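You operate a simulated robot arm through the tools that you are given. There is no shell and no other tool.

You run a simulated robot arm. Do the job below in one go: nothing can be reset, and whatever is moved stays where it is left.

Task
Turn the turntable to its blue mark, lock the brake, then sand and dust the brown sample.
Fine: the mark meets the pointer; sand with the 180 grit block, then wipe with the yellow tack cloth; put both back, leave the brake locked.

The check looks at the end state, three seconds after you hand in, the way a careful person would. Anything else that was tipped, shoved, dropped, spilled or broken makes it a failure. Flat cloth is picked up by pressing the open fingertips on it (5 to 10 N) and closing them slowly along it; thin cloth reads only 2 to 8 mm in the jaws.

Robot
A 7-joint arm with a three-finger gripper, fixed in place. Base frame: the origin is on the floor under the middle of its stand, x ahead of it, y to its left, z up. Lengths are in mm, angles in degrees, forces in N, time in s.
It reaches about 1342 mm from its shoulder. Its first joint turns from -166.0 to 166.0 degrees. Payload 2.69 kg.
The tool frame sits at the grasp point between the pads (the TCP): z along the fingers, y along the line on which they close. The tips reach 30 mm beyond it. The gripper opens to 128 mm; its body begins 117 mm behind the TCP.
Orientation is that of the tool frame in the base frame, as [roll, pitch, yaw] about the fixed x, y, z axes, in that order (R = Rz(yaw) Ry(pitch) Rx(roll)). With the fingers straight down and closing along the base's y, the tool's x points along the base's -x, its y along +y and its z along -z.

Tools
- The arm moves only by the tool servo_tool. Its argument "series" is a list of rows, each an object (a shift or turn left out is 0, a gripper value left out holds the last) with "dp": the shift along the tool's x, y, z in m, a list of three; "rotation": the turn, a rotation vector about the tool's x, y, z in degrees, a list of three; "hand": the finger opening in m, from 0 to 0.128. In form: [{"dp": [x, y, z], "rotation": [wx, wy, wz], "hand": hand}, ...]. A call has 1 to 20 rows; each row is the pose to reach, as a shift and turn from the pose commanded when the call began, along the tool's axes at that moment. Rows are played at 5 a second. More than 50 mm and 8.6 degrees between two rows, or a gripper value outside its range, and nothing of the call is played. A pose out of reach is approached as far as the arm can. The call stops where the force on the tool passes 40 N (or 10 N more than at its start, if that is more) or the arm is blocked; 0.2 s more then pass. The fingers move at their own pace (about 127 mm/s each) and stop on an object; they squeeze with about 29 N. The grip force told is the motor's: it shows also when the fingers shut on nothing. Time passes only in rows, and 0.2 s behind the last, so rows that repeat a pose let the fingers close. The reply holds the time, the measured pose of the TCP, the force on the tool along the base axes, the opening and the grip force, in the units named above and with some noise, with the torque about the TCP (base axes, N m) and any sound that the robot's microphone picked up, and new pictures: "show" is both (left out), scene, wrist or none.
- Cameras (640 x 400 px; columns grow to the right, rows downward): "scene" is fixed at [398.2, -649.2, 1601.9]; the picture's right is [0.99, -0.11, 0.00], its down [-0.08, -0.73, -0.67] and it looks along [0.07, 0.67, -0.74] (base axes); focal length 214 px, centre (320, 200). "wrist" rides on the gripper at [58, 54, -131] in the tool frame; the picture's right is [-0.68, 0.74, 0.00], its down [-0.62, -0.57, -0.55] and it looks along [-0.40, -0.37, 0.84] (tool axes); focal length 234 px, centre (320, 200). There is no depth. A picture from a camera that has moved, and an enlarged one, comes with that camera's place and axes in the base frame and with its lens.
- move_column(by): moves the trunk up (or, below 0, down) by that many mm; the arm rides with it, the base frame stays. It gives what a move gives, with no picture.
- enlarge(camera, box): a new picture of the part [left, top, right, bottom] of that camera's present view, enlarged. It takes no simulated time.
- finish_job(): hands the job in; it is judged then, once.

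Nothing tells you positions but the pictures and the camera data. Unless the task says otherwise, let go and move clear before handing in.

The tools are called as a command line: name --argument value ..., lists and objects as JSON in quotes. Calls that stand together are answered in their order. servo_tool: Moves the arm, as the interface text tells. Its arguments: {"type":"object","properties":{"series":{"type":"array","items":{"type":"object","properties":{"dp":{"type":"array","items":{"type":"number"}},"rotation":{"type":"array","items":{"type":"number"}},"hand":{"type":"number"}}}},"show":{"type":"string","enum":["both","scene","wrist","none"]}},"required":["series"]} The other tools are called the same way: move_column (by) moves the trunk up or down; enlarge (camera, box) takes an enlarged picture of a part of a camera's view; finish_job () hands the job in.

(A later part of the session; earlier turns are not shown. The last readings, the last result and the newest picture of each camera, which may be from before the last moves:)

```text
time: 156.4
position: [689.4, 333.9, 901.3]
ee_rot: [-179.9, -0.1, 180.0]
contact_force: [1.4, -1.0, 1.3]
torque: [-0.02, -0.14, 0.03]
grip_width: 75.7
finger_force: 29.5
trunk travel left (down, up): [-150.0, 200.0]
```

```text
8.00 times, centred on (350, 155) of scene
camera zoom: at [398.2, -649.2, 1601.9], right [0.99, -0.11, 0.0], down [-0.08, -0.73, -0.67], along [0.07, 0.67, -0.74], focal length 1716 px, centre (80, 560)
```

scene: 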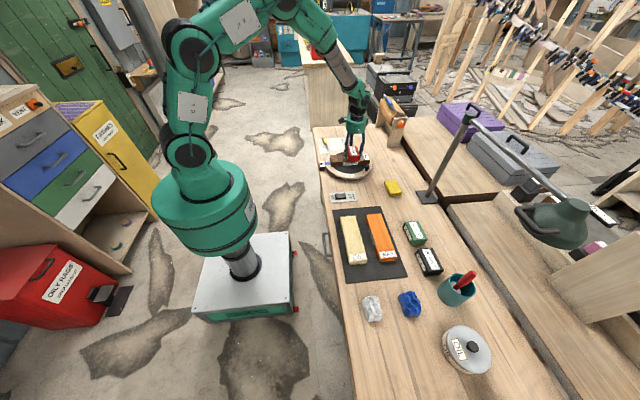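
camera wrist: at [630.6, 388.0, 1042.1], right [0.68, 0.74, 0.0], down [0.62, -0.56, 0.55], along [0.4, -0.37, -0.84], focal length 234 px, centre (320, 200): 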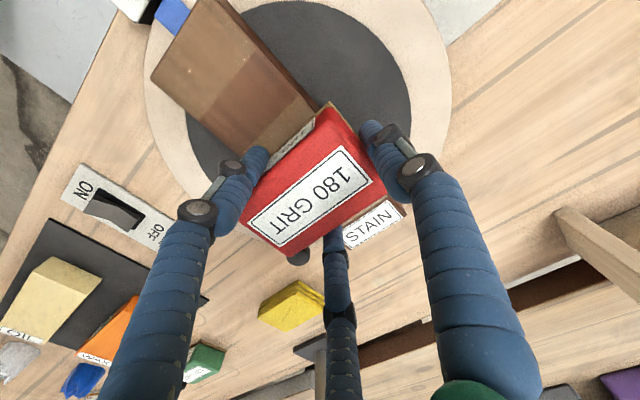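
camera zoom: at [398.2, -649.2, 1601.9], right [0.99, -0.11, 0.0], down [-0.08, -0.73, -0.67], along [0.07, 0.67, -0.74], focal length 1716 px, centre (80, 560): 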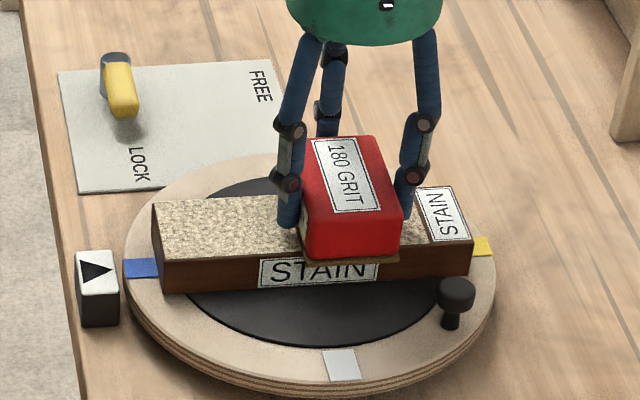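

servo_tool --series '[{"dp": [0.004, 0, 0]}, {"dp": [0.008, 0, 0]}, {"dp": [0.012, 0, 0]}, {"dp": [0.016, 0, 0]}, {"dp": [0.02, 0, 0]}, {"dp": [0.024, 0, 0]}, {"dp": [0.028, 0, 0]}, {"dp": [0.032, 0, 0]}]' --show "none"

enlarge --camera "scene" --box '[320, 130, 380, 180]'

```text
time: 158.2
position: [657.9, 333.6, 902.4]
ee_rot: [-180.0, 0.0, 180.0]
contact_force: [-1.0, -1.1, -0.5]
torque: [-0.01, 0.0, -0.02]
grip_width: 75.6
finger_force: 29.2
trunk travel left (down, up): [-150.0, 200.0]
```

```text
8.00 times, centred on (350, 155) of scene
camera zoom: at [398.2, -649.2, 1601.9], right [0.99, -0.11, 0.0], down [-0.08, -0.73, -0.67], along [0.07, 0.67, -0.74], focal length 1716 px, centre (80, 560)
```

zoom: 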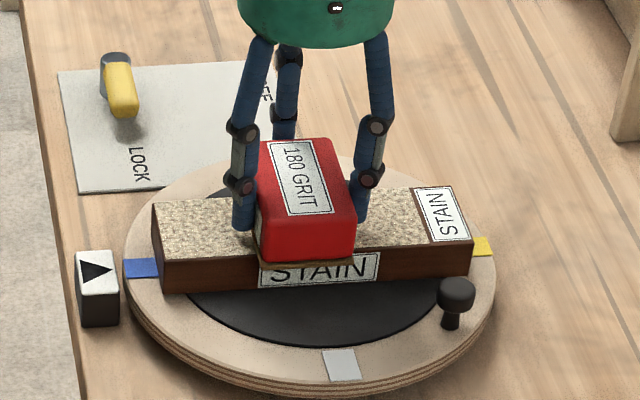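

The sample is a hair to −x now, so a light +x pass balances it.

servo_tool --series '[{"dp": [0, 0, 0.0003]}, {"dp": [-0.004, 0, 0.0003]}, {"dp": [-0.008, 0, 0.0003]}, {"dp": [-0.012, 0, 0.0003]}, {"dp": [-0.016, 0, 0.0003]}, {"dp": [-0.02, 0, 0.0003]}, {"dp": [-0.024, 0, 0.0003]}, {"dp": [-0.028, 0, 0.0003]}]' --show "none"

servo_tool --series '[{"dp": [-0.004, 0, 0]}, {"dp": [-0.008, 0, 0]}, {"dp": [-0.012, 0, 0]}, {"dp": [-0.016, 0, 0]}, {"dp": [-0.02, 0, 0]}, {"dp": [-0.024, 0, 0]}]' --show "none"

enlarge --camera "scene" --box '[320, 130, 380, 180]'

```text
time: 160.0
position: [687.2, 334.8, 902.0]
ee_rot: [-179.9, 0.0, 180.0]
contact_force: [-3.9, 1.3, 4.2]
torque: [-0.07, 0.22, -0.1]
grip_width: 75.7
finger_force: 28.6
trunk travel left (down, up): [-150.0, 200.0]
```

```text
time: 161.4
position: [710.4, 334.4, 903.5]
ee_rot: [-179.9, -0.1, 180.0]
contact_force: [-3.6, 1.0, 4.0]
torque: [-0.06, 0.12, -0.02]
grip_width: 75.9
finger_force: 29.0
trunk travel left (down, up): [-150.0, 200.0]
```

```text
8.00 times, centred on (350, 155) of scene
camera zoom: at [398.2, -649.2, 1601.9], right [0.99, -0.11, 0.0], down [-0.08, -0.73, -0.67], along [0.07, 0.67, -0.74], focal length 1716 px, centre (80, 560)
```

zoom: 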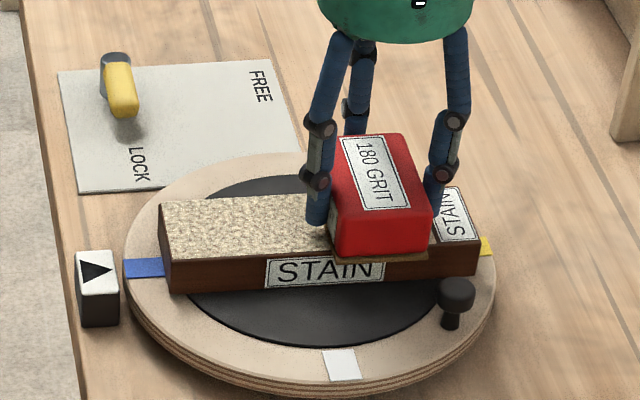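

servo_tool --series '[{"dp": [0.004, 0, 0]}, {"dp": [0.008, 0, 0]}, {"dp": [0.012, 0, 0]}, {"dp": [0.016, 0, 0]}, {"dp": [0.02, 0, 0]}, {"dp": [0.024, 0, 0]}, {"dp": [0.028, 0, 0]}, {"dp": [0.032, 0, 0]}]' --show "none"

enlarge --camera "scene" --box '[320, 130, 380, 180]'

```text
time: 163.2
position: [677.7, 334.1, 902.2]
ee_rot: [-179.9, -0.1, -180.0]
contact_force: [4.3, -1.1, 6.3]
torque: [-0.12, -0.24, 0.09]
grip_width: 75.6
finger_force: 28.9
trunk travel left (down, up): [-150.0, 200.0]
```

```text
8.00 times, centred on (350, 155) of scene
camera zoom: at [398.2, -649.2, 1601.9], right [0.99, -0.11, 0.0], down [-0.08, -0.73, -0.67], along [0.07, 0.67, -0.74], focal length 1716 px, centre (80, 560)
```

zoom: 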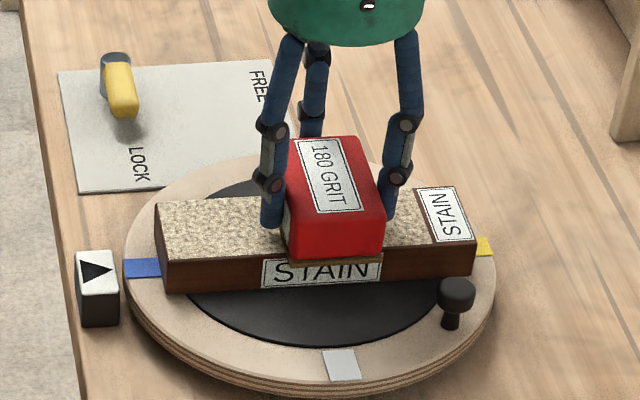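

Alternating keeps the sample centred. Continuing −x lightly across the left half.

servo_tool --series '[{"dp": [0, 0, -0.0003]}, {"dp": [0.004, 0, -0.0003]}, {"dp": [0.008, 0, -0.0003]}, {"dp": [0.012, 0, -0.0003]}, {"dp": [0.016, 0, -0.0003]}, {"dp": [0.02, 0, -0.0003]}, {"dp": [0.024, 0, -0.0003]}, {"dp": [0.028, 0, -0.0003]}, {"dp": [0.032, 0, -0.0003]}]' --show "none"

servo_tool --series '[{"dp": [0.004, 0, 0.0001]}, {"dp": [0.008, 0, 0.0001]}, {"dp": [0.012, 0, 0.0001]}, {"dp": [0.016, 0, 0.0001]}, {"dp": [0.02, 0, 0.0001]}, {"dp": [0.024, 0, 0.0001]}, {"dp": [0.028, 0, 0.0001]}, {"dp": [0.032, 0, 0.0001]}]' --show "none"

enlarge --camera "scene" --box '[320, 130, 380, 180]'

```text
time: 165.2
position: [645.7, 333.6, 902.2]
ee_rot: [-179.9, -0.1, 179.9]
contact_force: [-1.1, -1.4, 0.0]
torque: [0.03, -0.04, -0.06]
grip_width: 75.7
finger_force: 29.1
trunk travel left (down, up): [-150.0, 200.0]
```

```text
time: 167.0
position: [614.5, 334.4, 902.9]
ee_rot: [-180.0, -0.1, -180.0]
contact_force: [0.6, 0.4, 1.6]
torque: [0.0, -0.09, -0.01]
grip_width: 75.6
finger_force: 28.7
trunk travel left (down, up): [-150.0, 200.0]
```

```text
8.00 times, centred on (350, 155) of scene
camera zoom: at [398.2, -649.2, 1601.9], right [0.99, -0.11, 0.0], down [-0.08, -0.73, -0.67], along [0.07, 0.67, -0.74], focal length 1716 px, centre (80, 560)
```

zoom: 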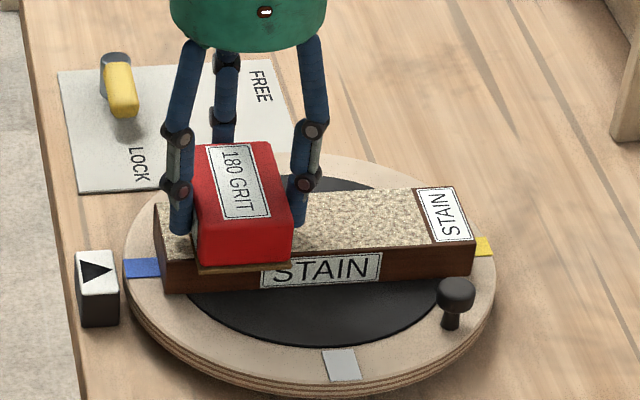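

servo_tool --series '[{"dp": [0.004, 0, 0.0001]}, {"dp": [0.008, 0, 0.0001]}, {"dp": [0.012, 0, 0.0001]}, {"dp": [0.016, 0, 0.0001]}, {"dp": [0.02, 0, 0.0001]}, {"dp": [0.024, 0, 0.0001]}]' --show "none"

servo_tool --series '[{"dp": [-0.004, 0, 0]}, {"dp": [-0.008, 0, 0]}, {"dp": [-0.012, 0, 0]}, {"dp": [-0.016, 0, 0]}, {"dp": [-0.02, 0, 0]}, {"dp": [-0.024, 0, 0]}]' --show "none"

enlarge --camera "scene" --box '[320, 130, 380, 180]'

```text
time: 168.4
position: [589.9, 334.5, 903.2]
ee_rot: [-179.8, -0.1, -180.0]
contact_force: [-0.8, -0.5, 0.4]
torque: [0.06, -0.03, 0.0]
grip_width: 75.8
finger_force: 28.9
trunk travel left (down, up): [-150.0, 200.0]
```

```text
time: 169.8
position: [613.7, 335.1, 902.1]
ee_rot: [-180.0, -0.1, 180.0]
contact_force: [-2.0, 0.1, 0.7]
torque: [0.0, -0.03, 0.01]
grip_width: 75.8
finger_force: 28.7
trunk travel left (down, up): [-150.0, 200.0]
```

```text
8.00 times, centred on (350, 155) of scene
camera zoom: at [398.2, -649.2, 1601.9], right [0.99, -0.11, 0.0], down [-0.08, -0.73, -0.67], along [0.07, 0.67, -0.74], focal length 1716 px, centre (80, 560)
```

zoom: 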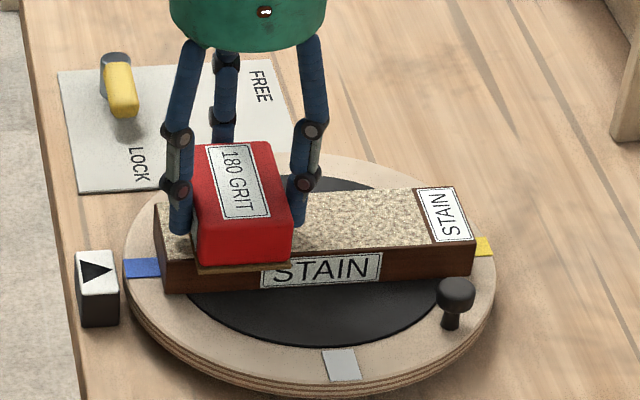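

servo_tool --series '[{"dp": [0, 0, 0.0003]}, {"dp": [0.004, 0, 0.0003]}, {"dp": [0.008, 0, 0.0003]}, {"dp": [0.012, 0, 0.0003]}, {"dp": [0.016, 0, 0.0003]}, {"dp": [0.02, 0, 0.0003]}, {"dp": [0.024, 0, 0.0003]}]' --show "none"

servo_tool --series '[{"dp": [-0.004, 0, -0.0001]}, {"dp": [-0.008, 0, -0.0001]}, {"dp": [-0.012, 0, -0.0001]}, {"dp": [-0.016, 0, -0.0001]}, {"dp": [-0.02, 0, -0.0001]}, {"dp": [-0.024, 0, -0.0001]}]' --show "none"

servo_tool --series '[{"dp": [0.004, 0, 0]}, {"dp": [0.008, 0, 0]}, {"dp": [0.012, 0, 0]}, {"dp": [0.016, 0, 0]}, {"dp": [0.02, 0, 0]}, {"dp": [0.024, 0, 0]}]' --show "none"

enlarge --camera "scene" --box '[320, 130, 380, 180]'

```text
time: 171.4
position: [590.9, 334.9, 902.3]
ee_rot: [-179.9, -0.1, -180.0]
contact_force: [2.7, -0.6, 6.0]
torque: [-0.1, -0.14, 0.02]
grip_width: 75.9
finger_force: 29.5
trunk travel left (down, up): [-150.0, 200.0]
```

```text
time: 172.8
position: [614.9, 335.7, 901.8]
ee_rot: [-179.9, -0.1, -179.9]
contact_force: [-4.6, 0.6, 4.7]
torque: [-0.12, 0.15, -0.06]
grip_width: 76.0
finger_force: 28.7
trunk travel left (down, up): [-150.0, 200.0]
```

```text
time: 174.2
position: [590.5, 334.7, 902.9]
ee_rot: [-179.9, -0.1, 180.0]
contact_force: [1.4, -0.3, 3.0]
torque: [0.01, -0.19, 0.02]
grip_width: 75.5
finger_force: 28.8
trunk travel left (down, up): [-150.0, 200.0]
```

```text
8.00 times, centred on (350, 155) of scene
camera zoom: at [398.2, -649.2, 1601.9], right [0.99, -0.11, 0.0], down [-0.08, -0.73, -0.67], along [0.07, 0.67, -0.74], focal length 1716 px, centre (80, 560)
```

zoom: 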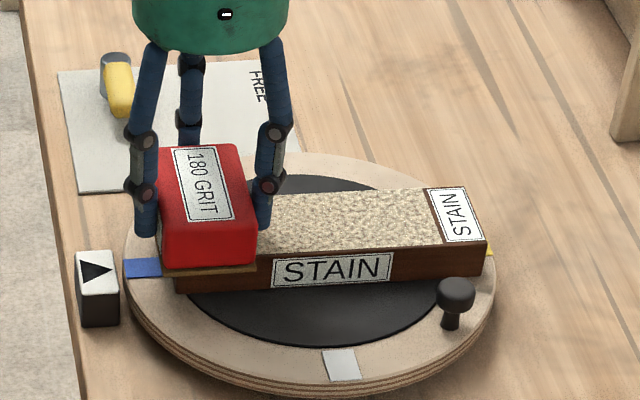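

The +x pass carried the sample ~8 mm; I'll now do −x passes from the +x end, which both sand and bring it back.

servo_tool --series '[{"dp": [0, 0, -0.006]}, {"dp": [-0.03, 0, -0.008]}, {"dp": [-0.07, 0, -0.008]}, {"dp": [-0.11, 0, -0.008]}, {"dp": [-0.15, 0, -0.008]}, {"dp": [-0.155, 0, -0.004]}, {"dp": [-0.155, 0, -0.002]}, {"dp": [-0.155, 0, -0.0005]}, {"dp": [-0.155, 0, -0.0005]}]' --show "none"

servo_tool --series '[{"dp": [0, 0, 0.0004]}, {"dp": [0, 0, 0.0008]}, {"dp": [0, 0, 0.0008]}]' --show "none"

enlarge --camera "scene" --box '[320, 130, 380, 180]'

```text
time: 176.2
position: [745.6, 334.8, 903.1]
ee_rot: [-179.9, -0.1, 180.0]
contact_force: [0.2, -1.0, -0.6]
torque: [-0.02, -0.02, 0.0]
grip_width: 75.7
finger_force: 29.2
trunk travel left (down, up): [-150.0, 200.0]
```

```text
time: 177.0
position: [745.6, 335.2, 902.3]
ee_rot: [-179.9, -0.2, 180.0]
contact_force: [-4.3, -0.5, 5.8]
torque: [-0.13, 0.14, 0.03]
grip_width: 75.8
finger_force: 28.8
trunk travel left (down, up): [-150.0, 200.0]
```

```text
8.00 times, centred on (350, 155) of scene
camera zoom: at [398.2, -649.2, 1601.9], right [0.99, -0.11, 0.0], down [-0.08, -0.73, -0.67], along [0.07, 0.67, -0.74], focal length 1716 px, centre (80, 560)
```

zoom: 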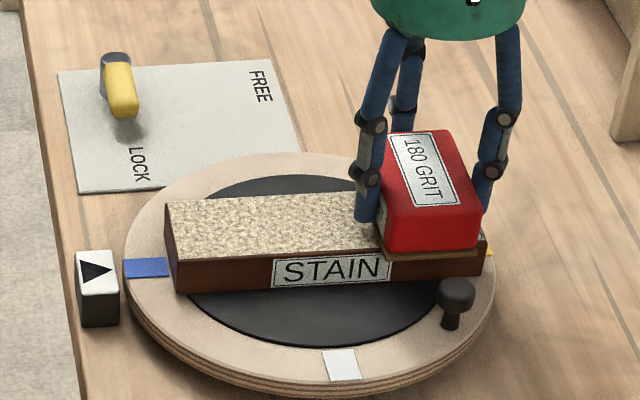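

servo_tool --series '[{"dp": [0.004, 0, 0.0001]}, {"dp": [0.008, 0, 0.0001]}, {"dp": [0.012, 0, 0.0001]}, {"dp": [0.016, 0, 0.0001]}, {"dp": [0.02, 0, 0.0001]}, {"dp": [0.024, 0, 0.0001]}, {"dp": [0.028, 0, 0.0001]}, {"dp": [0.032, 0, 0.0001]}]' --show "none"

enlarge --camera "scene" --box '[320, 130, 380, 180]'

```text
time: 178.8
position: [712.5, 333.9, 903.1]
ee_rot: [-179.8, -0.2, 179.9]
contact_force: [6.0, 1.2, 10.7]
torque: [-0.14, -0.33, 0.13]
grip_width: 75.6
finger_force: 29.0
trunk travel left (down, up): [-150.0, 200.0]
```

```text
8.00 times, centred on (350, 155) of scene
camera zoom: at [398.2, -649.2, 1601.9], right [0.99, -0.11, 0.0], down [-0.08, -0.73, -0.67], along [0.07, 0.67, -0.74], focal length 1716 px, centre (80, 560)
```

zoom: 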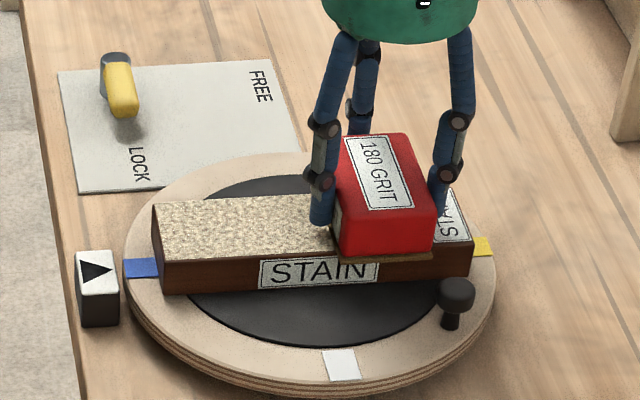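

The sample is back at its place. Lightening and continuing −x through the middle.

servo_tool --series '[{"dp": [0, 0, -0.0006]}, {"dp": [0, 0, -0.0006]}, {"dp": [0.004, 0, -0.0006]}, {"dp": [0.008, 0, -0.0006]}, {"dp": [0.012, 0, -0.0006]}, {"dp": [0.016, 0, -0.0006]}, {"dp": [0.02, 0, -0.0006]}, {"dp": [0.024, 0, -0.0006]}, {"dp": [0.028, 0, -0.0006]}, {"dp": [0.032, 0, -0.0006]}]' --show "none"

servo_tool --series '[{"dp": [0.004, 0, 0.0001]}, {"dp": [0.008, 0, 0.0001]}, {"dp": [0.012, 0, 0.0001]}, {"dp": [0.016, 0, 0.0001]}, {"dp": [0.02, 0, 0.0001]}, {"dp": [0.024, 0, 0.0001]}, {"dp": [0.028, 0, 0.0001]}, {"dp": [0.032, 0, 0.0001]}]' --show "none"

enlarge --camera "scene" --box '[320, 130, 380, 180]'

```text
time: 181.0
position: [682.0, 334.6, 902.4]
ee_rot: [-179.8, -0.1, -180.0]
contact_force: [0.9, 1.2, 1.4]
torque: [0.0, -0.13, 0.01]
grip_width: 75.7
finger_force: 28.8
trunk travel left (down, up): [-150.0, 200.0]
```

```text
time: 182.8
position: [648.4, 334.6, 902.6]
ee_rot: [-179.9, -0.1, 179.9]
contact_force: [-0.9, -0.2, -0.6]
torque: [0.01, -0.01, 0.02]
grip_width: 75.7
finger_force: 29.6
trunk travel left (down, up): [-150.0, 200.0]
```

```text
8.00 times, centred on (350, 155) of scene
camera zoom: at [398.2, -649.2, 1601.9], right [0.99, -0.11, 0.0], down [-0.08, -0.73, -0.67], along [0.07, 0.67, -0.74], focal length 1716 px, centre (80, 560)
```

zoom: 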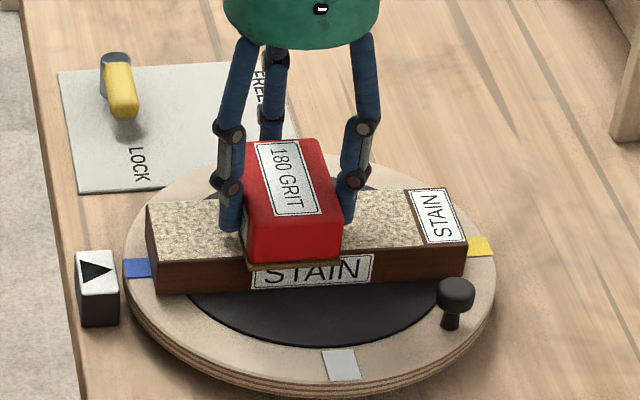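

servo_tool --series '[{"dp": [0, 0, 0.0004]}, {"dp": [-0.004, 0, 0.0004]}, {"dp": [-0.008, 0, 0.0004]}, {"dp": [-0.012, 0, 0.0004]}, {"dp": [-0.016, 0, 0.0004]}, {"dp": [-0.02, 0, 0.0004]}, {"dp": [-0.024, 0, 0.0004]}, {"dp": [-0.028, 0, 0.0004]}]' --show "none"

enlarge --camera "scene" --box '[320, 130, 380, 180]'

```text
time: 184.6
position: [676.8, 334.9, 902.8]
ee_rot: [-179.9, -0.1, 180.0]
contact_force: [-5.8, -0.7, 7.3]
torque: [-0.06, 0.1, -0.04]
grip_width: 75.6
finger_force: 29.0
trunk travel left (down, up): [-150.0, 200.0]
```

```text
8.00 times, centred on (350, 155) of scene
camera zoom: at [398.2, -649.2, 1601.9], right [0.99, -0.11, 0.0], down [-0.08, -0.73, -0.67], along [0.07, 0.67, -0.74], focal length 1716 px, centre (80, 560)
```

zoom: 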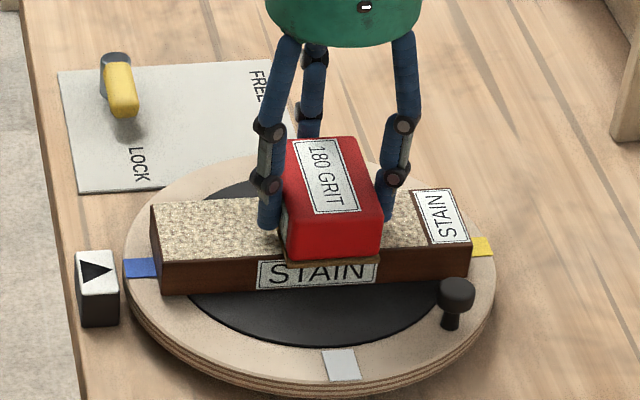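

servo_tool --series '[{"dp": [-0.004, 0, 0]}, {"dp": [-0.008, 0, 0]}, {"dp": [-0.012, 0, 0]}, {"dp": [-0.016, 0, 0]}]' --show "none"

enlarge --camera "scene" --box '[320, 130, 380, 180]'

```text
time: 185.6
position: [692.6, 334.2, 901.9]
ee_rot: [-179.8, -0.1, -180.0]
contact_force: [-4.9, 0.1, 6.3]
torque: [-0.09, 0.07, -0.06]
grip_width: 75.7
finger_force: 29.3
trunk travel left (down, up): [-150.0, 200.0]
```

```text
8.00 times, centred on (350, 155) of scene
camera zoom: at [398.2, -649.2, 1601.9], right [0.99, -0.11, 0.0], down [-0.08, -0.73, -0.67], along [0.07, 0.67, -0.74], focal length 1716 px, centre (80, 560)
```

zoom: 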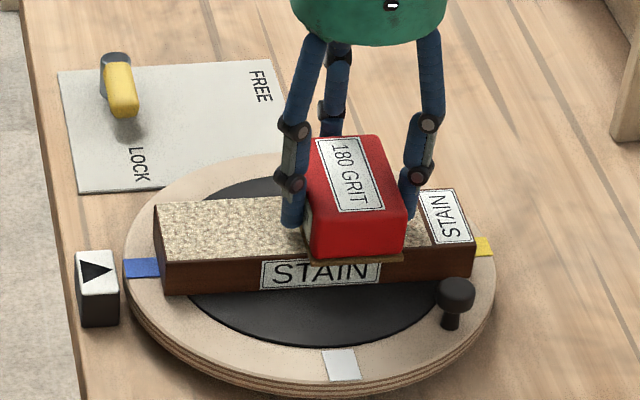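

The sample is centred again. One more pass over the +x end for good measure: out and back.

servo_tool --series '[{"dp": [0, 0, -0.0003]}, {"dp": [-0.004, 0, -0.0003]}, {"dp": [-0.008, 0, -0.0003]}, {"dp": [-0.012, 0, -0.0003]}, {"dp": [-0.016, 0, -0.0003]}, {"dp": [-0.02, 0, -0.0003]}, {"dp": [-0.024, 0, -0.0003]}, {"dp": [-0.028, 0, -0.0003]}, {"dp": [-0.032, 0, -0.0003]}, {"dp": [-0.036, 0, -0.0003]}, {"dp": [-0.04, 0, -0.0003]}, {"dp": [-0.044, 0, -0.0003]}]' --show "none"

servo_tool --series '[{"dp": [0.004, 0, 0]}, {"dp": [0.008, 0, 0]}, {"dp": [0.012, 0, 0]}, {"dp": [0.016, 0, 0]}, {"dp": [0.02, 0, 0]}, {"dp": [0.024, 0, 0]}]' --show "none"

enlarge --camera "scene" --box '[320, 130, 380, 180]'

```text
time: 188.2
position: [737.2, 334.2, 902.0]
ee_rot: [-180.0, 0.0, -180.0]
contact_force: [0.0, -0.9, -2.2]
torque: [0.0, 0.0, -0.03]
grip_width: 75.8
finger_force: 29.1
trunk travel left (down, up): [-150.0, 200.0]
```

```text
time: 189.6
position: [713.9, 334.4, 902.4]
ee_rot: [-180.0, -0.1, 180.0]
contact_force: [-0.9, -0.3, 0.7]
torque: [0.03, -0.06, 0.01]
grip_width: 75.8
finger_force: 29.5
trunk travel left (down, up): [-150.0, 200.0]
```

```text
8.00 times, centred on (350, 155) of scene
camera zoom: at [398.2, -649.2, 1601.9], right [0.99, -0.11, 0.0], down [-0.08, -0.73, -0.67], along [0.07, 0.67, -0.74], focal length 1716 px, centre (80, 560)
```

zoom: 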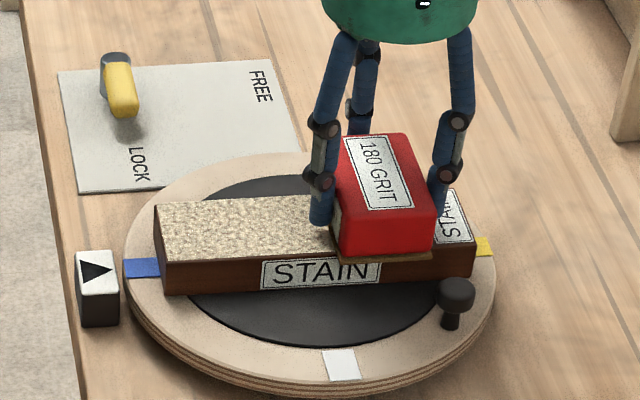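

Sanding pass done and the sample sits at its original spot. Returning the red block, with a 2 mm correction toward its original place.

servo_tool --series '[{"dp": [0, 0, -0.03]}, {"dp": [0, 0, -0.06]}, {"dp": [-0.015, -0.0363, -0.06]}, {"dp": [-0.03, -0.0726, -0.06]}, {"dp": [-0.045, -0.1089, -0.06]}, {"dp": [-0.06, -0.1452, -0.06]}, {"dp": [-0.075, -0.1815, -0.06]}, {"dp": [-0.09, -0.2178, -0.06]}, {"dp": [-0.105, -0.2541, -0.06]}, {"dp": [-0.12, -0.2904, -0.06]}, {"dp": [-0.135, -0.3267, -0.06]}, {"dp": [-0.15, -0.363, -0.06]}, {"dp": [-0.15, -0.363, -0.06]}, {"dp": [-0.15, -0.363, -0.02]}, {"dp": [-0.15, -0.363, 0.02]}, {"dp": [-0.15, -0.363, 0.045]}, {"dp": [-0.15, -0.363, 0.055]}, {"dp": [-0.15, -0.363, 0.0605]}, {"dp": [-0.15, -0.363, 0.0605]}]' --show "wrist"

enlarge --camera "scene" --box '[370, 160, 450, 220]'

enlarge --camera "scene" --box '[320, 140, 380, 180]'

```text
time: 193.6
position: [863.4, -28.7, 841.7]
ee_rot: [-179.9, -0.1, -180.0]
contact_force: [-0.1, -0.2, -1.6]
torque: [0.01, -0.01, 0.03]
grip_width: 75.9
finger_force: 28.5
trunk travel left (down, up): [-150.0, 200.0]
camera wrist: at [805.8, 24.2, 974.1], right [0.68, 0.74, 0.0], down [0.62, -0.56, 0.55], along [0.4, -0.37, -0.84], focal length 234 px, centre (320, 200)
```

wrist: 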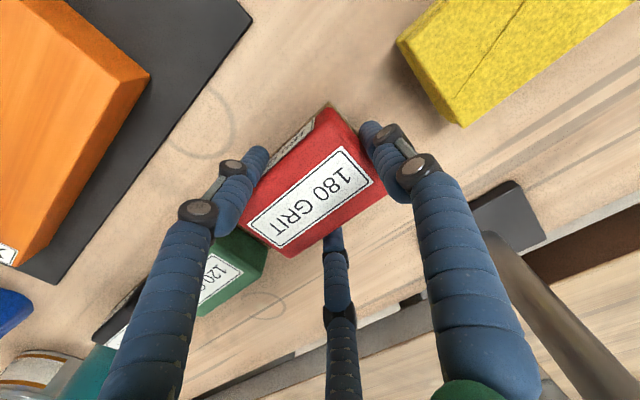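

```text
6.67 times, centred on (410, 190) of scene
camera zoom: at [398.2, -649.2, 1601.9], right [0.99, -0.11, 0.0], down [-0.08, -0.73, -0.67], along [0.07, 0.67, -0.74], focal length 1430 px, centre (-280, 267)
```

zoom: 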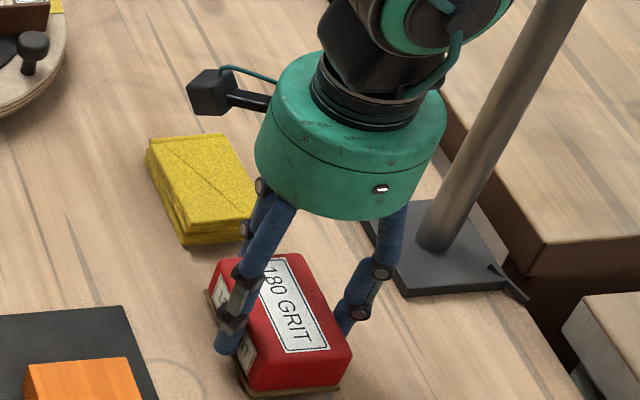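

```text
10.00 times, centred on (350, 160) of scene
camera zoom: at [398.2, -649.2, 1601.9], right [0.99, -0.11, 0.0], down [-0.08, -0.73, -0.67], along [0.07, 0.67, -0.74], focal length 2145 px, centre (20, 600)
```

zoom: 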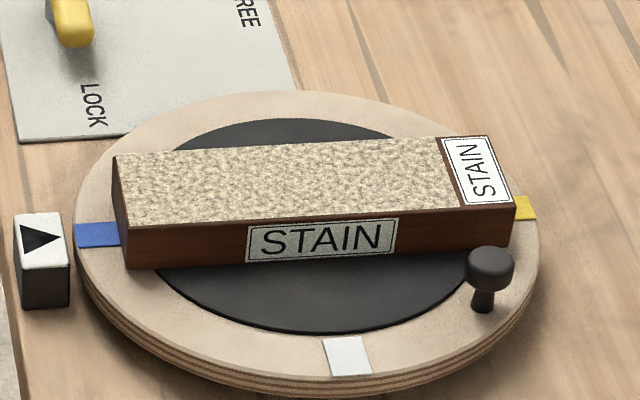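

servo_tool --series '[{"dp": [0, 0, 0.0015]}, {"dp": [0, 0, 0.003]}, {"dp": [0, 0, 0.003]}]' --show "none"

servo_tool --series '[{"dp": [0, 0, 0.0008]}, {"dp": [0, 0, 0.0008]}]' --show "none"

servo_tool --series '[{"dp": [0, 0, 0.0006]}, {"dp": [0, 0, 0.0006]}]' --show "none"

```text
time: 194.4
position: [862.1, -27.5, 840.0]
ee_rot: [-179.9, -0.1, -179.9]
contact_force: [0.1, 0.5, -1.4]
torque: [-0.01, -0.04, 0.01]
grip_width: 75.6
finger_force: 29.3
trunk travel left (down, up): [-150.0, 200.0]
```

```text
time: 195.0
position: [864.0, -27.8, 837.8]
ee_rot: [-179.9, -0.1, -179.9]
contact_force: [0.8, -0.2, -1.8]
torque: [0.06, -0.03, 0.02]
grip_width: 75.5
finger_force: 28.5
trunk travel left (down, up): [-150.0, 200.0]
```

```text
time: 195.6
position: [862.9, -28.8, 838.0]
ee_rot: [-179.9, -0.1, -180.0]
contact_force: [0.7, -0.3, -1.3]
torque: [0.0, 0.01, -0.02]
grip_width: 75.8
finger_force: 29.2
trunk travel left (down, up): [-150.0, 200.0]
```

servo_tool --series '[{"dp": [0, 0, 0.0006]}, {"dp": [0, 0, 0.0006]}]' --show "none"

servo_tool --series '[{"dp": [0, 0, 0.0006]}, {"dp": [0, 0, 0.0006]}]' --show "none"

```text
time: 196.2
position: [862.8, -29.1, 836.4]
ee_rot: [-179.9, -0.1, -179.9]
contact_force: [-2.7, 0.4, 2.2]
torque: [0.04, -0.07, 0.01]
grip_width: 75.6
finger_force: 28.8
trunk travel left (down, up): [-150.0, 200.0]
```

```text
time: 196.8
position: [862.5, -28.5, 837.5]
ee_rot: [-179.9, 0.0, -180.0]
contact_force: [-2.9, 1.6, 7.2]
torque: [-0.09, 0.09, -0.08]
grip_width: 76.1
finger_force: 28.6
trunk travel left (down, up): [-150.0, 200.0]
```

Block is down. Releasing and rising.

servo_tool --series '[{"hand": 0.08}, {"hand": 0.09}, {"hand": 0.105}, {"hand": 0.128}, {"hand": 0.128}, {"dp": [0, 0, -0.03]}, {"dp": [0, 0, -0.07]}, {"dp": [0, 0, -0.11]}, {"dp": [0, 0, -0.12]}]' --show "scene"

enlarge --camera "scene" --box '[370, 170, 450, 220]'

```text
time: 198.8
position: [863.4, -29.3, 956.3]
ee_rot: [-179.9, -0.2, -180.0]
contact_force: [-0.3, -0.5, 0.6]
torque: [0.04, -0.05, -0.01]
grip_width: 127.9
finger_force: 0.0
trunk travel left (down, up): [-150.0, 200.0]
```

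scene: 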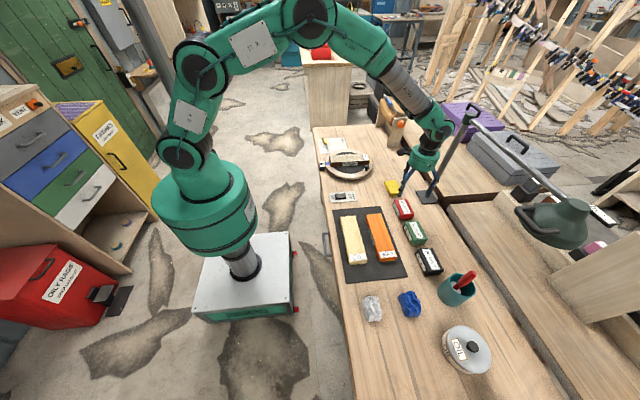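

```text
8.00 times, centred on (410, 195) of scene
camera zoom: at [398.2, -649.2, 1601.9], right [0.99, -0.11, 0.0], down [-0.08, -0.73, -0.67], along [0.07, 0.67, -0.74], focal length 1716 px, centre (-400, 240)
```

zoom: 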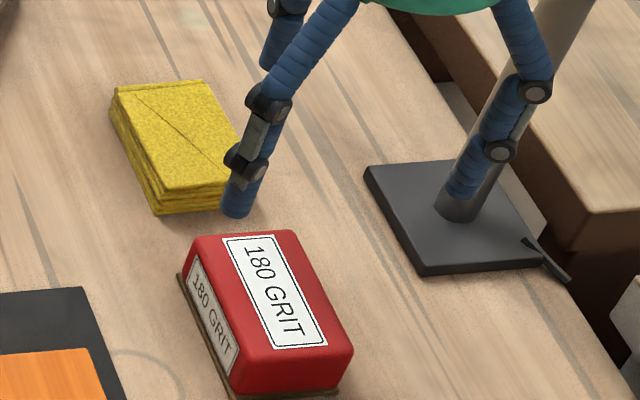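

Red block is back in its exact original place. Re-grasping the tack cloth at its release pose.

servo_tool --series '[{"dp": [-0.0004, 0.04, 0]}, {"dp": [-0.0008, 0.08, 0]}, {"dp": [-0.0012, 0.12, 0]}, {"dp": [-0.0013, 0.1477, 0]}, {"dp": [-0.0013, 0.1477, 0]}, {"dp": [-0.0013, 0.1477, 0.04]}, {"dp": [-0.0013, 0.1477, 0.08]}, {"dp": [-0.0013, 0.1477, 0.11]}, {"dp": [-0.0013, 0.1477, 0.1214]}, {"dp": [-0.0013, 0.1477, 0.1214]}]' --show "wrist"

servo_tool --series '[{"hand": 0.11}, {"hand": 0.1}, {"hand": 0.092}, {"hand": 0.086}, {"hand": 0.082}, {"hand": 0.078}, {"hand": 0.072}, {"hand": 0.06}, {"hand": 0.03}, {"hand": 0.03}]' --show "wrist"

```text
time: 201.0
position: [865.2, 119.7, 834.9]
ee_rot: [-179.9, 0.0, -180.0]
contact_force: [-0.1, 0.3, 0.5]
torque: [0.0, -0.03, -0.01]
grip_width: 127.9
finger_force: 0.2
trunk travel left (down, up): [-150.0, 200.0]
camera wrist: at [806.9, 172.1, 965.9], right [0.68, 0.74, 0.0], down [0.62, -0.56, 0.55], along [0.4, -0.37, -0.84], focal length 234 px, centre (320, 200)
```

wrist: 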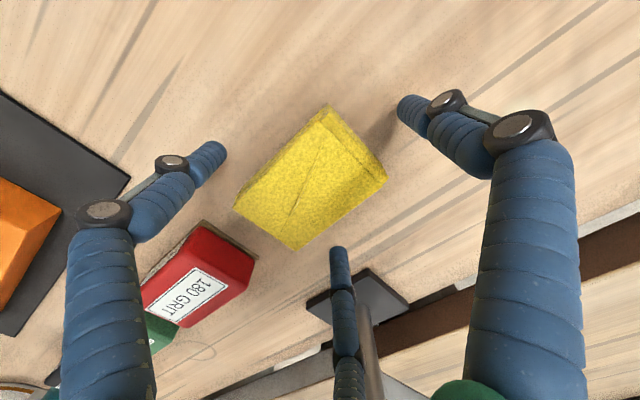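

```text
time: 203.2
position: [864.7, 119.7, 835.3]
ee_rot: [-179.9, -0.1, -179.9]
contact_force: [0.1, 0.0, 1.6]
torque: [-0.02, 0.03, 0.0]
grip_width: 75.7
finger_force: 29.0
trunk travel left (down, up): [-150.0, 200.0]
camera wrist: at [806.8, 172.0, 966.2], right [0.68, 0.74, 0.0], down [0.62, -0.56, 0.55], along [0.4, -0.37, -0.84], focal length 234 px, centre (320, 200)
```

wrist: 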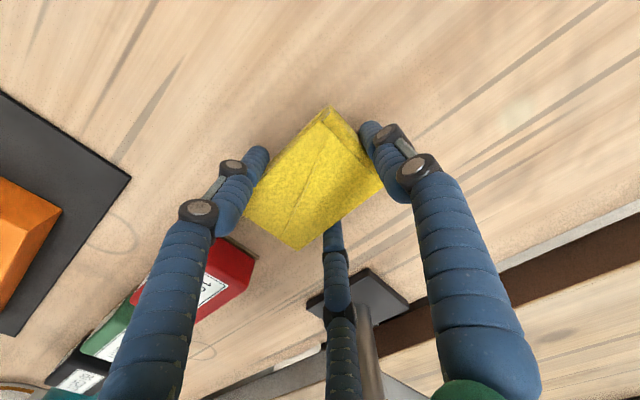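

Grasped. Carrying the cloth over the +x end of the sample.

servo_tool --series '[{"dp": [0, 0, -0.01]}, {"dp": [0, 0, -0.05]}, {"dp": [0, 0, -0.09]}, {"dp": [0, 0, -0.125]}, {"dp": [0.02, 0.036, -0.125]}, {"dp": [0.04, 0.072, -0.125]}, {"dp": [0.06, 0.108, -0.125]}, {"dp": [0.08, 0.144, -0.125]}, {"dp": [0.1, 0.18, -0.125]}, {"dp": [0.12, 0.216, -0.125]}, {"dp": [0.12, 0.216, -0.125]}, {"dp": [0.12, 0.216, -0.09]}, {"dp": [0.12, 0.216, -0.075]}, {"dp": [0.12, 0.216, -0.0675]}, {"dp": [0.12, 0.216, -0.0675]}]' --show "none"

servo_tool --series '[{"dp": [0, 0, 0.001]}, {"dp": [0, 0, 0.002]}, {"dp": [0, 0, 0.002]}]' --show "none"

servo_tool --series '[{"dp": [0, 0, 0.0006]}, {"dp": [0, 0, 0.0006]}]' --show "none"

```text
time: 206.4
position: [744.2, 335.6, 901.7]
ee_rot: [-179.9, -0.2, 179.9]
contact_force: [-0.3, 0.7, -0.2]
torque: [-0.01, 0.0, 0.0]
grip_width: 75.7
finger_force: 29.1
trunk travel left (down, up): [-150.0, 200.0]
```

```text
time: 207.2
position: [744.0, 335.7, 899.9]
ee_rot: [-179.9, -0.2, -180.0]
contact_force: [-0.1, -0.3, -0.3]
torque: [0.02, -0.03, -0.03]
grip_width: 75.9
finger_force: 29.0
trunk travel left (down, up): [-150.0, 200.0]
```

```text
time: 207.8
position: [744.3, 335.7, 900.5]
ee_rot: [-179.9, -0.1, -179.9]
contact_force: [-0.3, 0.8, 0.0]
torque: [0.0, 0.0, -0.03]
grip_width: 75.5
finger_force: 29.0
trunk travel left (down, up): [-150.0, 200.0]
```

servo_tool --series '[{"dp": [0, 0, 0.0006]}, {"dp": [0, 0, 0.0006]}]' --show "none"

servo_tool --series '[{"dp": [0, 0, 0.0006]}, {"dp": [0, 0, 0.0006]}]' --show "none"

servo_tool --series '[{"dp": [0, 0, 0.0006]}, {"dp": [0, 0, 0.0006]}]' --show "none"

```text
time: 208.4
position: [745.0, 335.4, 900.6]
ee_rot: [-179.9, 0.1, 180.0]
contact_force: [0.0, 0.6, 6.1]
torque: [0.01, 0.01, 0.0]
grip_width: 75.6
finger_force: 28.9
trunk travel left (down, up): [-150.0, 200.0]
```

```text
time: 209.0
position: [743.5, 336.1, 899.2]
ee_rot: [-179.9, 0.0, -180.0]
contact_force: [-0.8, 0.3, 11.5]
torque: [-0.08, 0.05, -0.04]
grip_width: 75.4
finger_force: 29.1
trunk travel left (down, up): [-150.0, 200.0]
```

```text
time: 209.6
position: [744.3, 335.2, 899.1]
ee_rot: [179.9, -0.1, 179.9]
contact_force: [-0.2, 0.7, 18.1]
torque: [-0.25, 0.12, -0.01]
grip_width: 75.5
finger_force: 29.6
trunk travel left (down, up): [-150.0, 200.0]
```

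Raising a bit to about 7 N and wiping −x in moderate strokes.

servo_tool --series '[{"dp": [0, 0, -0.0009]}, {"dp": [0, 0, -0.0009]}, {"dp": [0.005, 0, -0.0009]}, {"dp": [0.01, 0, -0.0009]}, {"dp": [0.015, 0, -0.0009]}, {"dp": [0.02, 0, -0.0009]}, {"dp": [0.025, 0, -0.0009]}, {"dp": [0.03, 0, -0.0009]}]' --show "none"

servo_tool --series '[{"dp": [0.005, 0, 0]}, {"dp": [0.01, 0, 0]}, {"dp": [0.015, 0, 0]}, {"dp": [0.02, 0, 0]}, {"dp": [0.025, 0, 0]}, {"dp": [0.03, 0, 0]}]' --show "none"

enlarge --camera "scene" --box '[320, 130, 380, 180]'

```text
time: 211.4
position: [714.4, 336.2, 899.8]
ee_rot: [-180.0, -0.1, -179.9]
contact_force: [5.3, 0.3, 13.8]
torque: [-0.18, -0.22, 0.07]
grip_width: 75.2
finger_force: 29.0
trunk travel left (down, up): [-150.0, 200.0]
```

```text
time: 212.8
position: [682.5, 335.2, 898.5]
ee_rot: [-179.9, -0.1, 180.0]
contact_force: [3.0, -0.2, 11.8]
torque: [-0.15, -0.17, 0.09]
grip_width: 75.6
finger_force: 28.8
trunk travel left (down, up): [-150.0, 200.0]
```

```text
8.00 times, centred on (350, 155) of scene
camera zoom: at [398.2, -649.2, 1601.9], right [0.99, -0.11, 0.0], down [-0.08, -0.73, -0.67], along [0.07, 0.67, -0.74], focal length 1716 px, centre (80, 560)
```

zoom: 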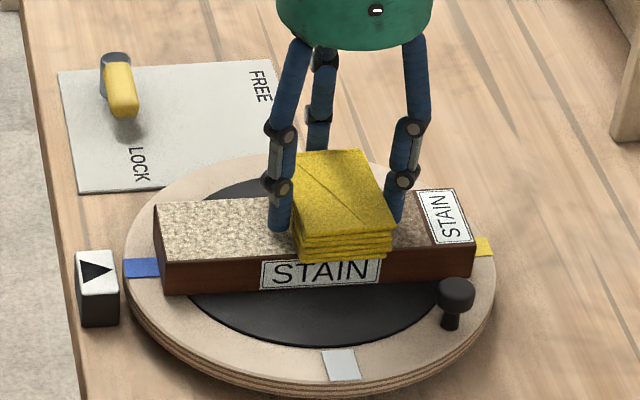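

servo_tool --series '[{"dp": [0.005, 0, -0.0002]}, {"dp": [0.01, 0, -0.0002]}, {"dp": [0.015, 0, -0.0002]}, {"dp": [0.02, 0, -0.0002]}, {"dp": [0.025, 0, -0.0002]}, {"dp": [0.03, 0, -0.0002]}, {"dp": [0.035, 0, -0.0002]}, {"dp": [0.04, 0, -0.0002]}]' --show "none"

servo_tool --series '[{"dp": [0.005, 0, 0]}, {"dp": [0.01, 0, 0]}, {"dp": [0.015, 0, 0]}, {"dp": [0.02, 0, 0]}, {"dp": [0.025, 0, 0]}, {"dp": [0.03, 0, 0]}, {"dp": [0.035, 0, 0]}, {"dp": [0.04, 0, 0]}, {"dp": [0.045, 0, 0]}, {"dp": [0.05, 0, 0]}, {"dp": [0.054, 0, 0]}]' --show "none"

enlarge --camera "scene" --box '[320, 130, 380, 180]'

```text
time: 214.6
position: [643.6, 335.3, 898.9]
ee_rot: [-179.9, -0.1, 179.9]
contact_force: [1.7, -0.2, 6.7]
torque: [-0.08, -0.11, 0.01]
grip_width: 75.4
finger_force: 29.3
trunk travel left (down, up): [-150.0, 200.0]
```

```text
time: 217.0
position: [590.3, 334.7, 899.8]
ee_rot: [180.0, -0.1, -180.0]
contact_force: [0.6, 0.5, -1.1]
torque: [0.01, 0.0, 0.02]
grip_width: 75.6
finger_force: 29.6
trunk travel left (down, up): [-150.0, 200.0]
```

```text
8.00 times, centred on (350, 155) of scene
camera zoom: at [398.2, -649.2, 1601.9], right [0.99, -0.11, 0.0], down [-0.08, -0.73, -0.67], along [0.07, 0.67, -0.74], focal length 1716 px, centre (80, 560)
```

zoom: 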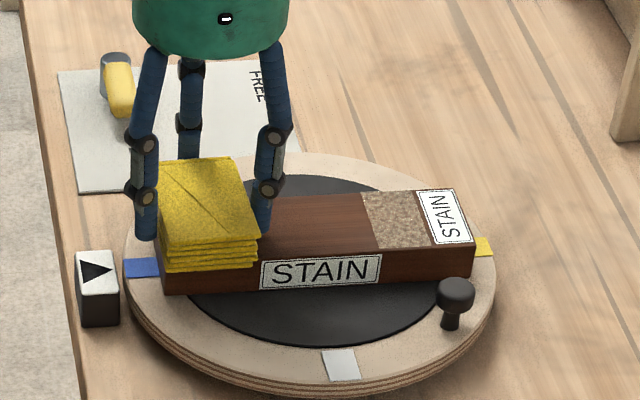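

Cells 2–4 are now clean bare grain. Pressing a little more for cell 1 and wiping back and forth there.

servo_tool --series '[{"dp": [0, 0, 0.0006]}, {"dp": [0, 0, 0.0008]}, {"dp": [0, 0, 0.0008]}]' --show "none"

servo_tool --series '[{"dp": [-0.005, 0, 0]}, {"dp": [-0.01, 0, 0]}, {"dp": [-0.015, 0, 0]}, {"dp": [-0.02, 0, 0]}, {"dp": [-0.025, 0, 0]}, {"dp": [-0.03, 0, 0]}]' --show "none"

enlarge --camera "scene" --box '[320, 130, 380, 180]'

```text
time: 217.8
position: [590.1, 335.2, 899.9]
ee_rot: [-179.9, -0.1, -180.0]
contact_force: [-1.1, 0.1, 3.4]
torque: [-0.06, 0.07, -0.03]
grip_width: 75.6
finger_force: 29.0
trunk travel left (down, up): [-150.0, 200.0]
```

```text
time: 219.2
position: [620.9, 335.7, 899.7]
ee_rot: [-179.9, -0.2, -180.0]
contact_force: [-2.5, 0.2, 5.2]
torque: [-0.02, 0.03, -0.01]
grip_width: 75.8
finger_force: 28.7
trunk travel left (down, up): [-150.0, 200.0]
```

```text
8.00 times, centred on (350, 155) of scene
camera zoom: at [398.2, -649.2, 1601.9], right [0.99, -0.11, 0.0], down [-0.08, -0.73, -0.67], along [0.07, 0.67, -0.74], focal length 1716 px, centre (80, 560)
```

zoom: 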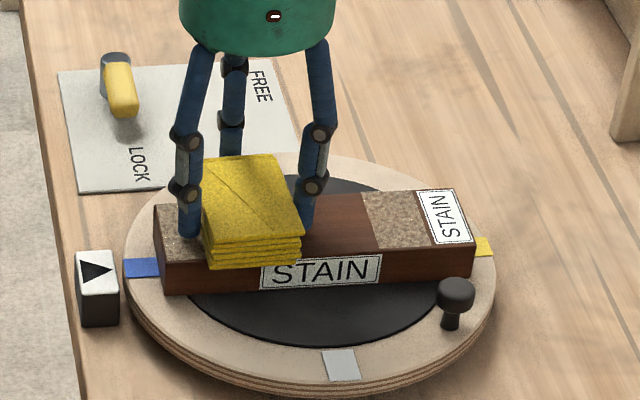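

Cell 1 is partly wiped; a couple more passes there.

servo_tool --series '[{"dp": [0.005, 0, 0]}, {"dp": [0.01, 0, 0]}, {"dp": [0.015, 0, 0]}, {"dp": [0.02, 0, 0]}, {"dp": [0.025, 0, 0]}, {"dp": [0.03, 0, 0]}, {"dp": [0.033, 0, 0]}]' --show "none"

servo_tool --series '[{"dp": [-0.005, 0, 0.0001]}, {"dp": [-0.01, 0, 0.0001]}, {"dp": [-0.015, 0, 0.0001]}, {"dp": [-0.02, 0, 0.0001]}, {"dp": [-0.025, 0, 0.0001]}, {"dp": [-0.03, 0, 0.0001]}, {"dp": [-0.035, 0, 0.0001]}, {"dp": [-0.04, 0, 0.0001]}, {"dp": [-0.045, 0, 0.0001]}, {"dp": [-0.05, 0, 0.0001]}]' --show "none"

enlarge --camera "scene" --box '[320, 130, 380, 180]'

```text
time: 220.8
position: [587.6, 334.8, 898.6]
ee_rot: [-179.9, 0.0, -180.0]
contact_force: [4.5, -0.1, 11.1]
torque: [-0.15, -0.2, 0.07]
grip_width: 75.3
finger_force: 28.6
trunk travel left (down, up): [-150.0, 200.0]
```

```text
time: 223.0
position: [636.8, 334.1, 897.8]
ee_rot: [-179.9, -0.1, 180.0]
contact_force: [-4.2, -0.7, 8.0]
torque: [-0.16, 0.14, -0.07]
grip_width: 75.4
finger_force: 28.5
trunk travel left (down, up): [-150.0, 200.0]
```

```text
8.00 times, centred on (350, 155) of scene
camera zoom: at [398.2, -649.2, 1601.9], right [0.99, -0.11, 0.0], down [-0.08, -0.73, -0.67], along [0.07, 0.67, -0.74], focal length 1716 px, centre (80, 560)
```

zoom: 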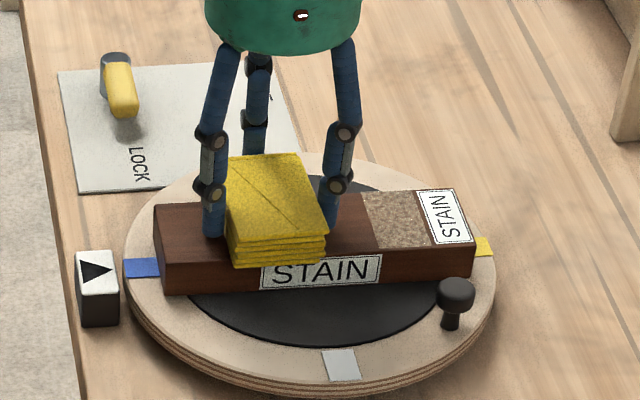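

Cell 1 is clean. Continuing +x to finish cell 5.

servo_tool --series '[{"dp": [-0.005, 0, -0.0001]}, {"dp": [-0.01, 0, -0.0001]}, {"dp": [-0.015, 0, -0.0001]}, {"dp": [-0.02, 0, -0.0001]}, {"dp": [-0.025, 0, -0.0001]}, {"dp": [-0.03, 0, -0.0001]}, {"dp": [-0.035, 0, -0.0001]}, {"dp": [-0.04, 0, -0.0001]}, {"dp": [-0.045, 0, -0.0001]}, {"dp": [-0.05, 0, -0.0001]}]' --show "none"

servo_tool --series '[{"dp": [-0.005, 0, 0]}, {"dp": [-0.01, 0, 0]}, {"dp": [-0.015, 0, 0]}, {"dp": [-0.02, 0, 0]}, {"dp": [-0.025, 0, 0]}, {"dp": [-0.03, 0, 0]}, {"dp": [-0.035, 0, 0]}, {"dp": [-0.04, 0, 0]}, {"dp": [-0.045, 0, 0]}, {"dp": [-0.05, 0, 0]}, {"dp": [-0.055, 0, 0]}, {"dp": [-0.06, 0, 0]}]' --show "none"

enlarge --camera "scene" --box '[320, 130, 380, 180]'

```text
time: 225.2
position: [687.9, 335.7, 898.0]
ee_rot: [180.0, -0.1, 179.9]
contact_force: [-3.0, 0.0, 6.1]
torque: [-0.12, 0.09, -0.04]
grip_width: 75.6
finger_force: 29.0
trunk travel left (down, up): [-150.0, 200.0]
```

```text
time: 227.8
position: [747.0, 334.0, 898.4]
ee_rot: [-179.8, -0.2, 179.9]
contact_force: [-0.3, 0.6, 3.0]
torque: [-0.07, 0.02, -0.04]
grip_width: 75.3
finger_force: 28.9
trunk travel left (down, up): [-150.0, 200.0]
```

```text
8.00 times, centred on (350, 155) of scene
camera zoom: at [398.2, -649.2, 1601.9], right [0.99, -0.11, 0.0], down [-0.08, -0.73, -0.67], along [0.07, 0.67, -0.74], focal length 1716 px, centre (80, 560)
```

zoom: 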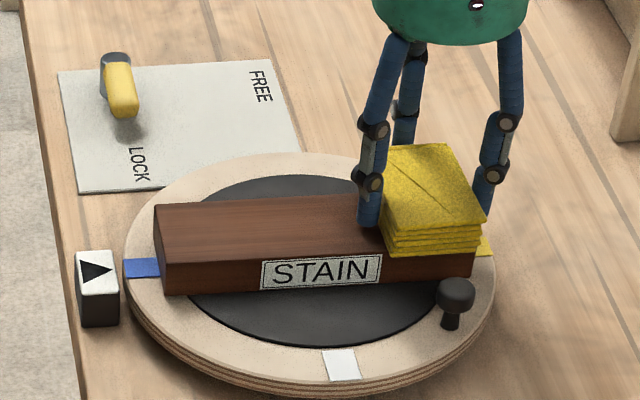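

Cells 1–4 are uniformly clean. One more pass over cell 5.

servo_tool --series '[{"dp": [0, 0, 0.0002]}, {"dp": [0.005, 0, 0.0002]}, {"dp": [0.01, 0, 0.0002]}, {"dp": [0.015, 0, 0.0002]}, {"dp": [0.02, 0, 0.0002]}, {"dp": [0.025, 0, 0.0002]}, {"dp": [0.03, 0, 0.0002]}, {"dp": [0.035, 0, 0.0002]}, {"dp": [0.04, 0, 0.0002]}, {"dp": [0.045, 0, 0.0002]}, {"dp": [0.05, 0, 0.0002]}, {"dp": [0.055, 0, 0.0002]}]' --show "none"

enlarge --camera "scene" --box '[320, 130, 380, 180]'

```text
time: 230.4
position: [692.2, 335.7, 899.5]
ee_rot: [-179.9, -0.1, -180.0]
contact_force: [3.5, -0.4, 9.6]
torque: [-0.14, -0.15, 0.04]
grip_width: 75.2
finger_force: 29.2
trunk travel left (down, up): [-150.0, 200.0]
```

```text
8.00 times, centred on (350, 155) of scene
camera zoom: at [398.2, -649.2, 1601.9], right [0.99, -0.11, 0.0], down [-0.08, -0.73, -0.67], along [0.07, 0.67, -0.74], focal length 1716 px, centre (80, 560)
```

zoom: 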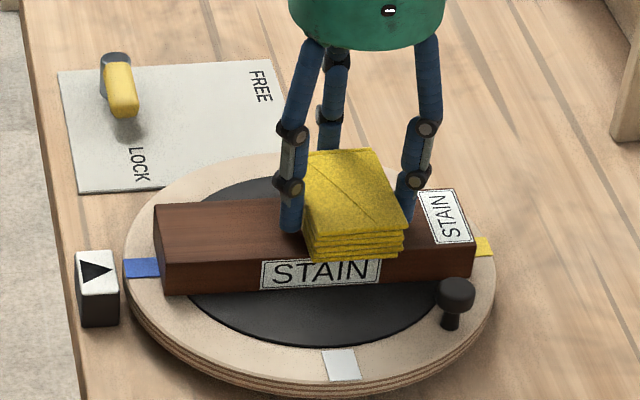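

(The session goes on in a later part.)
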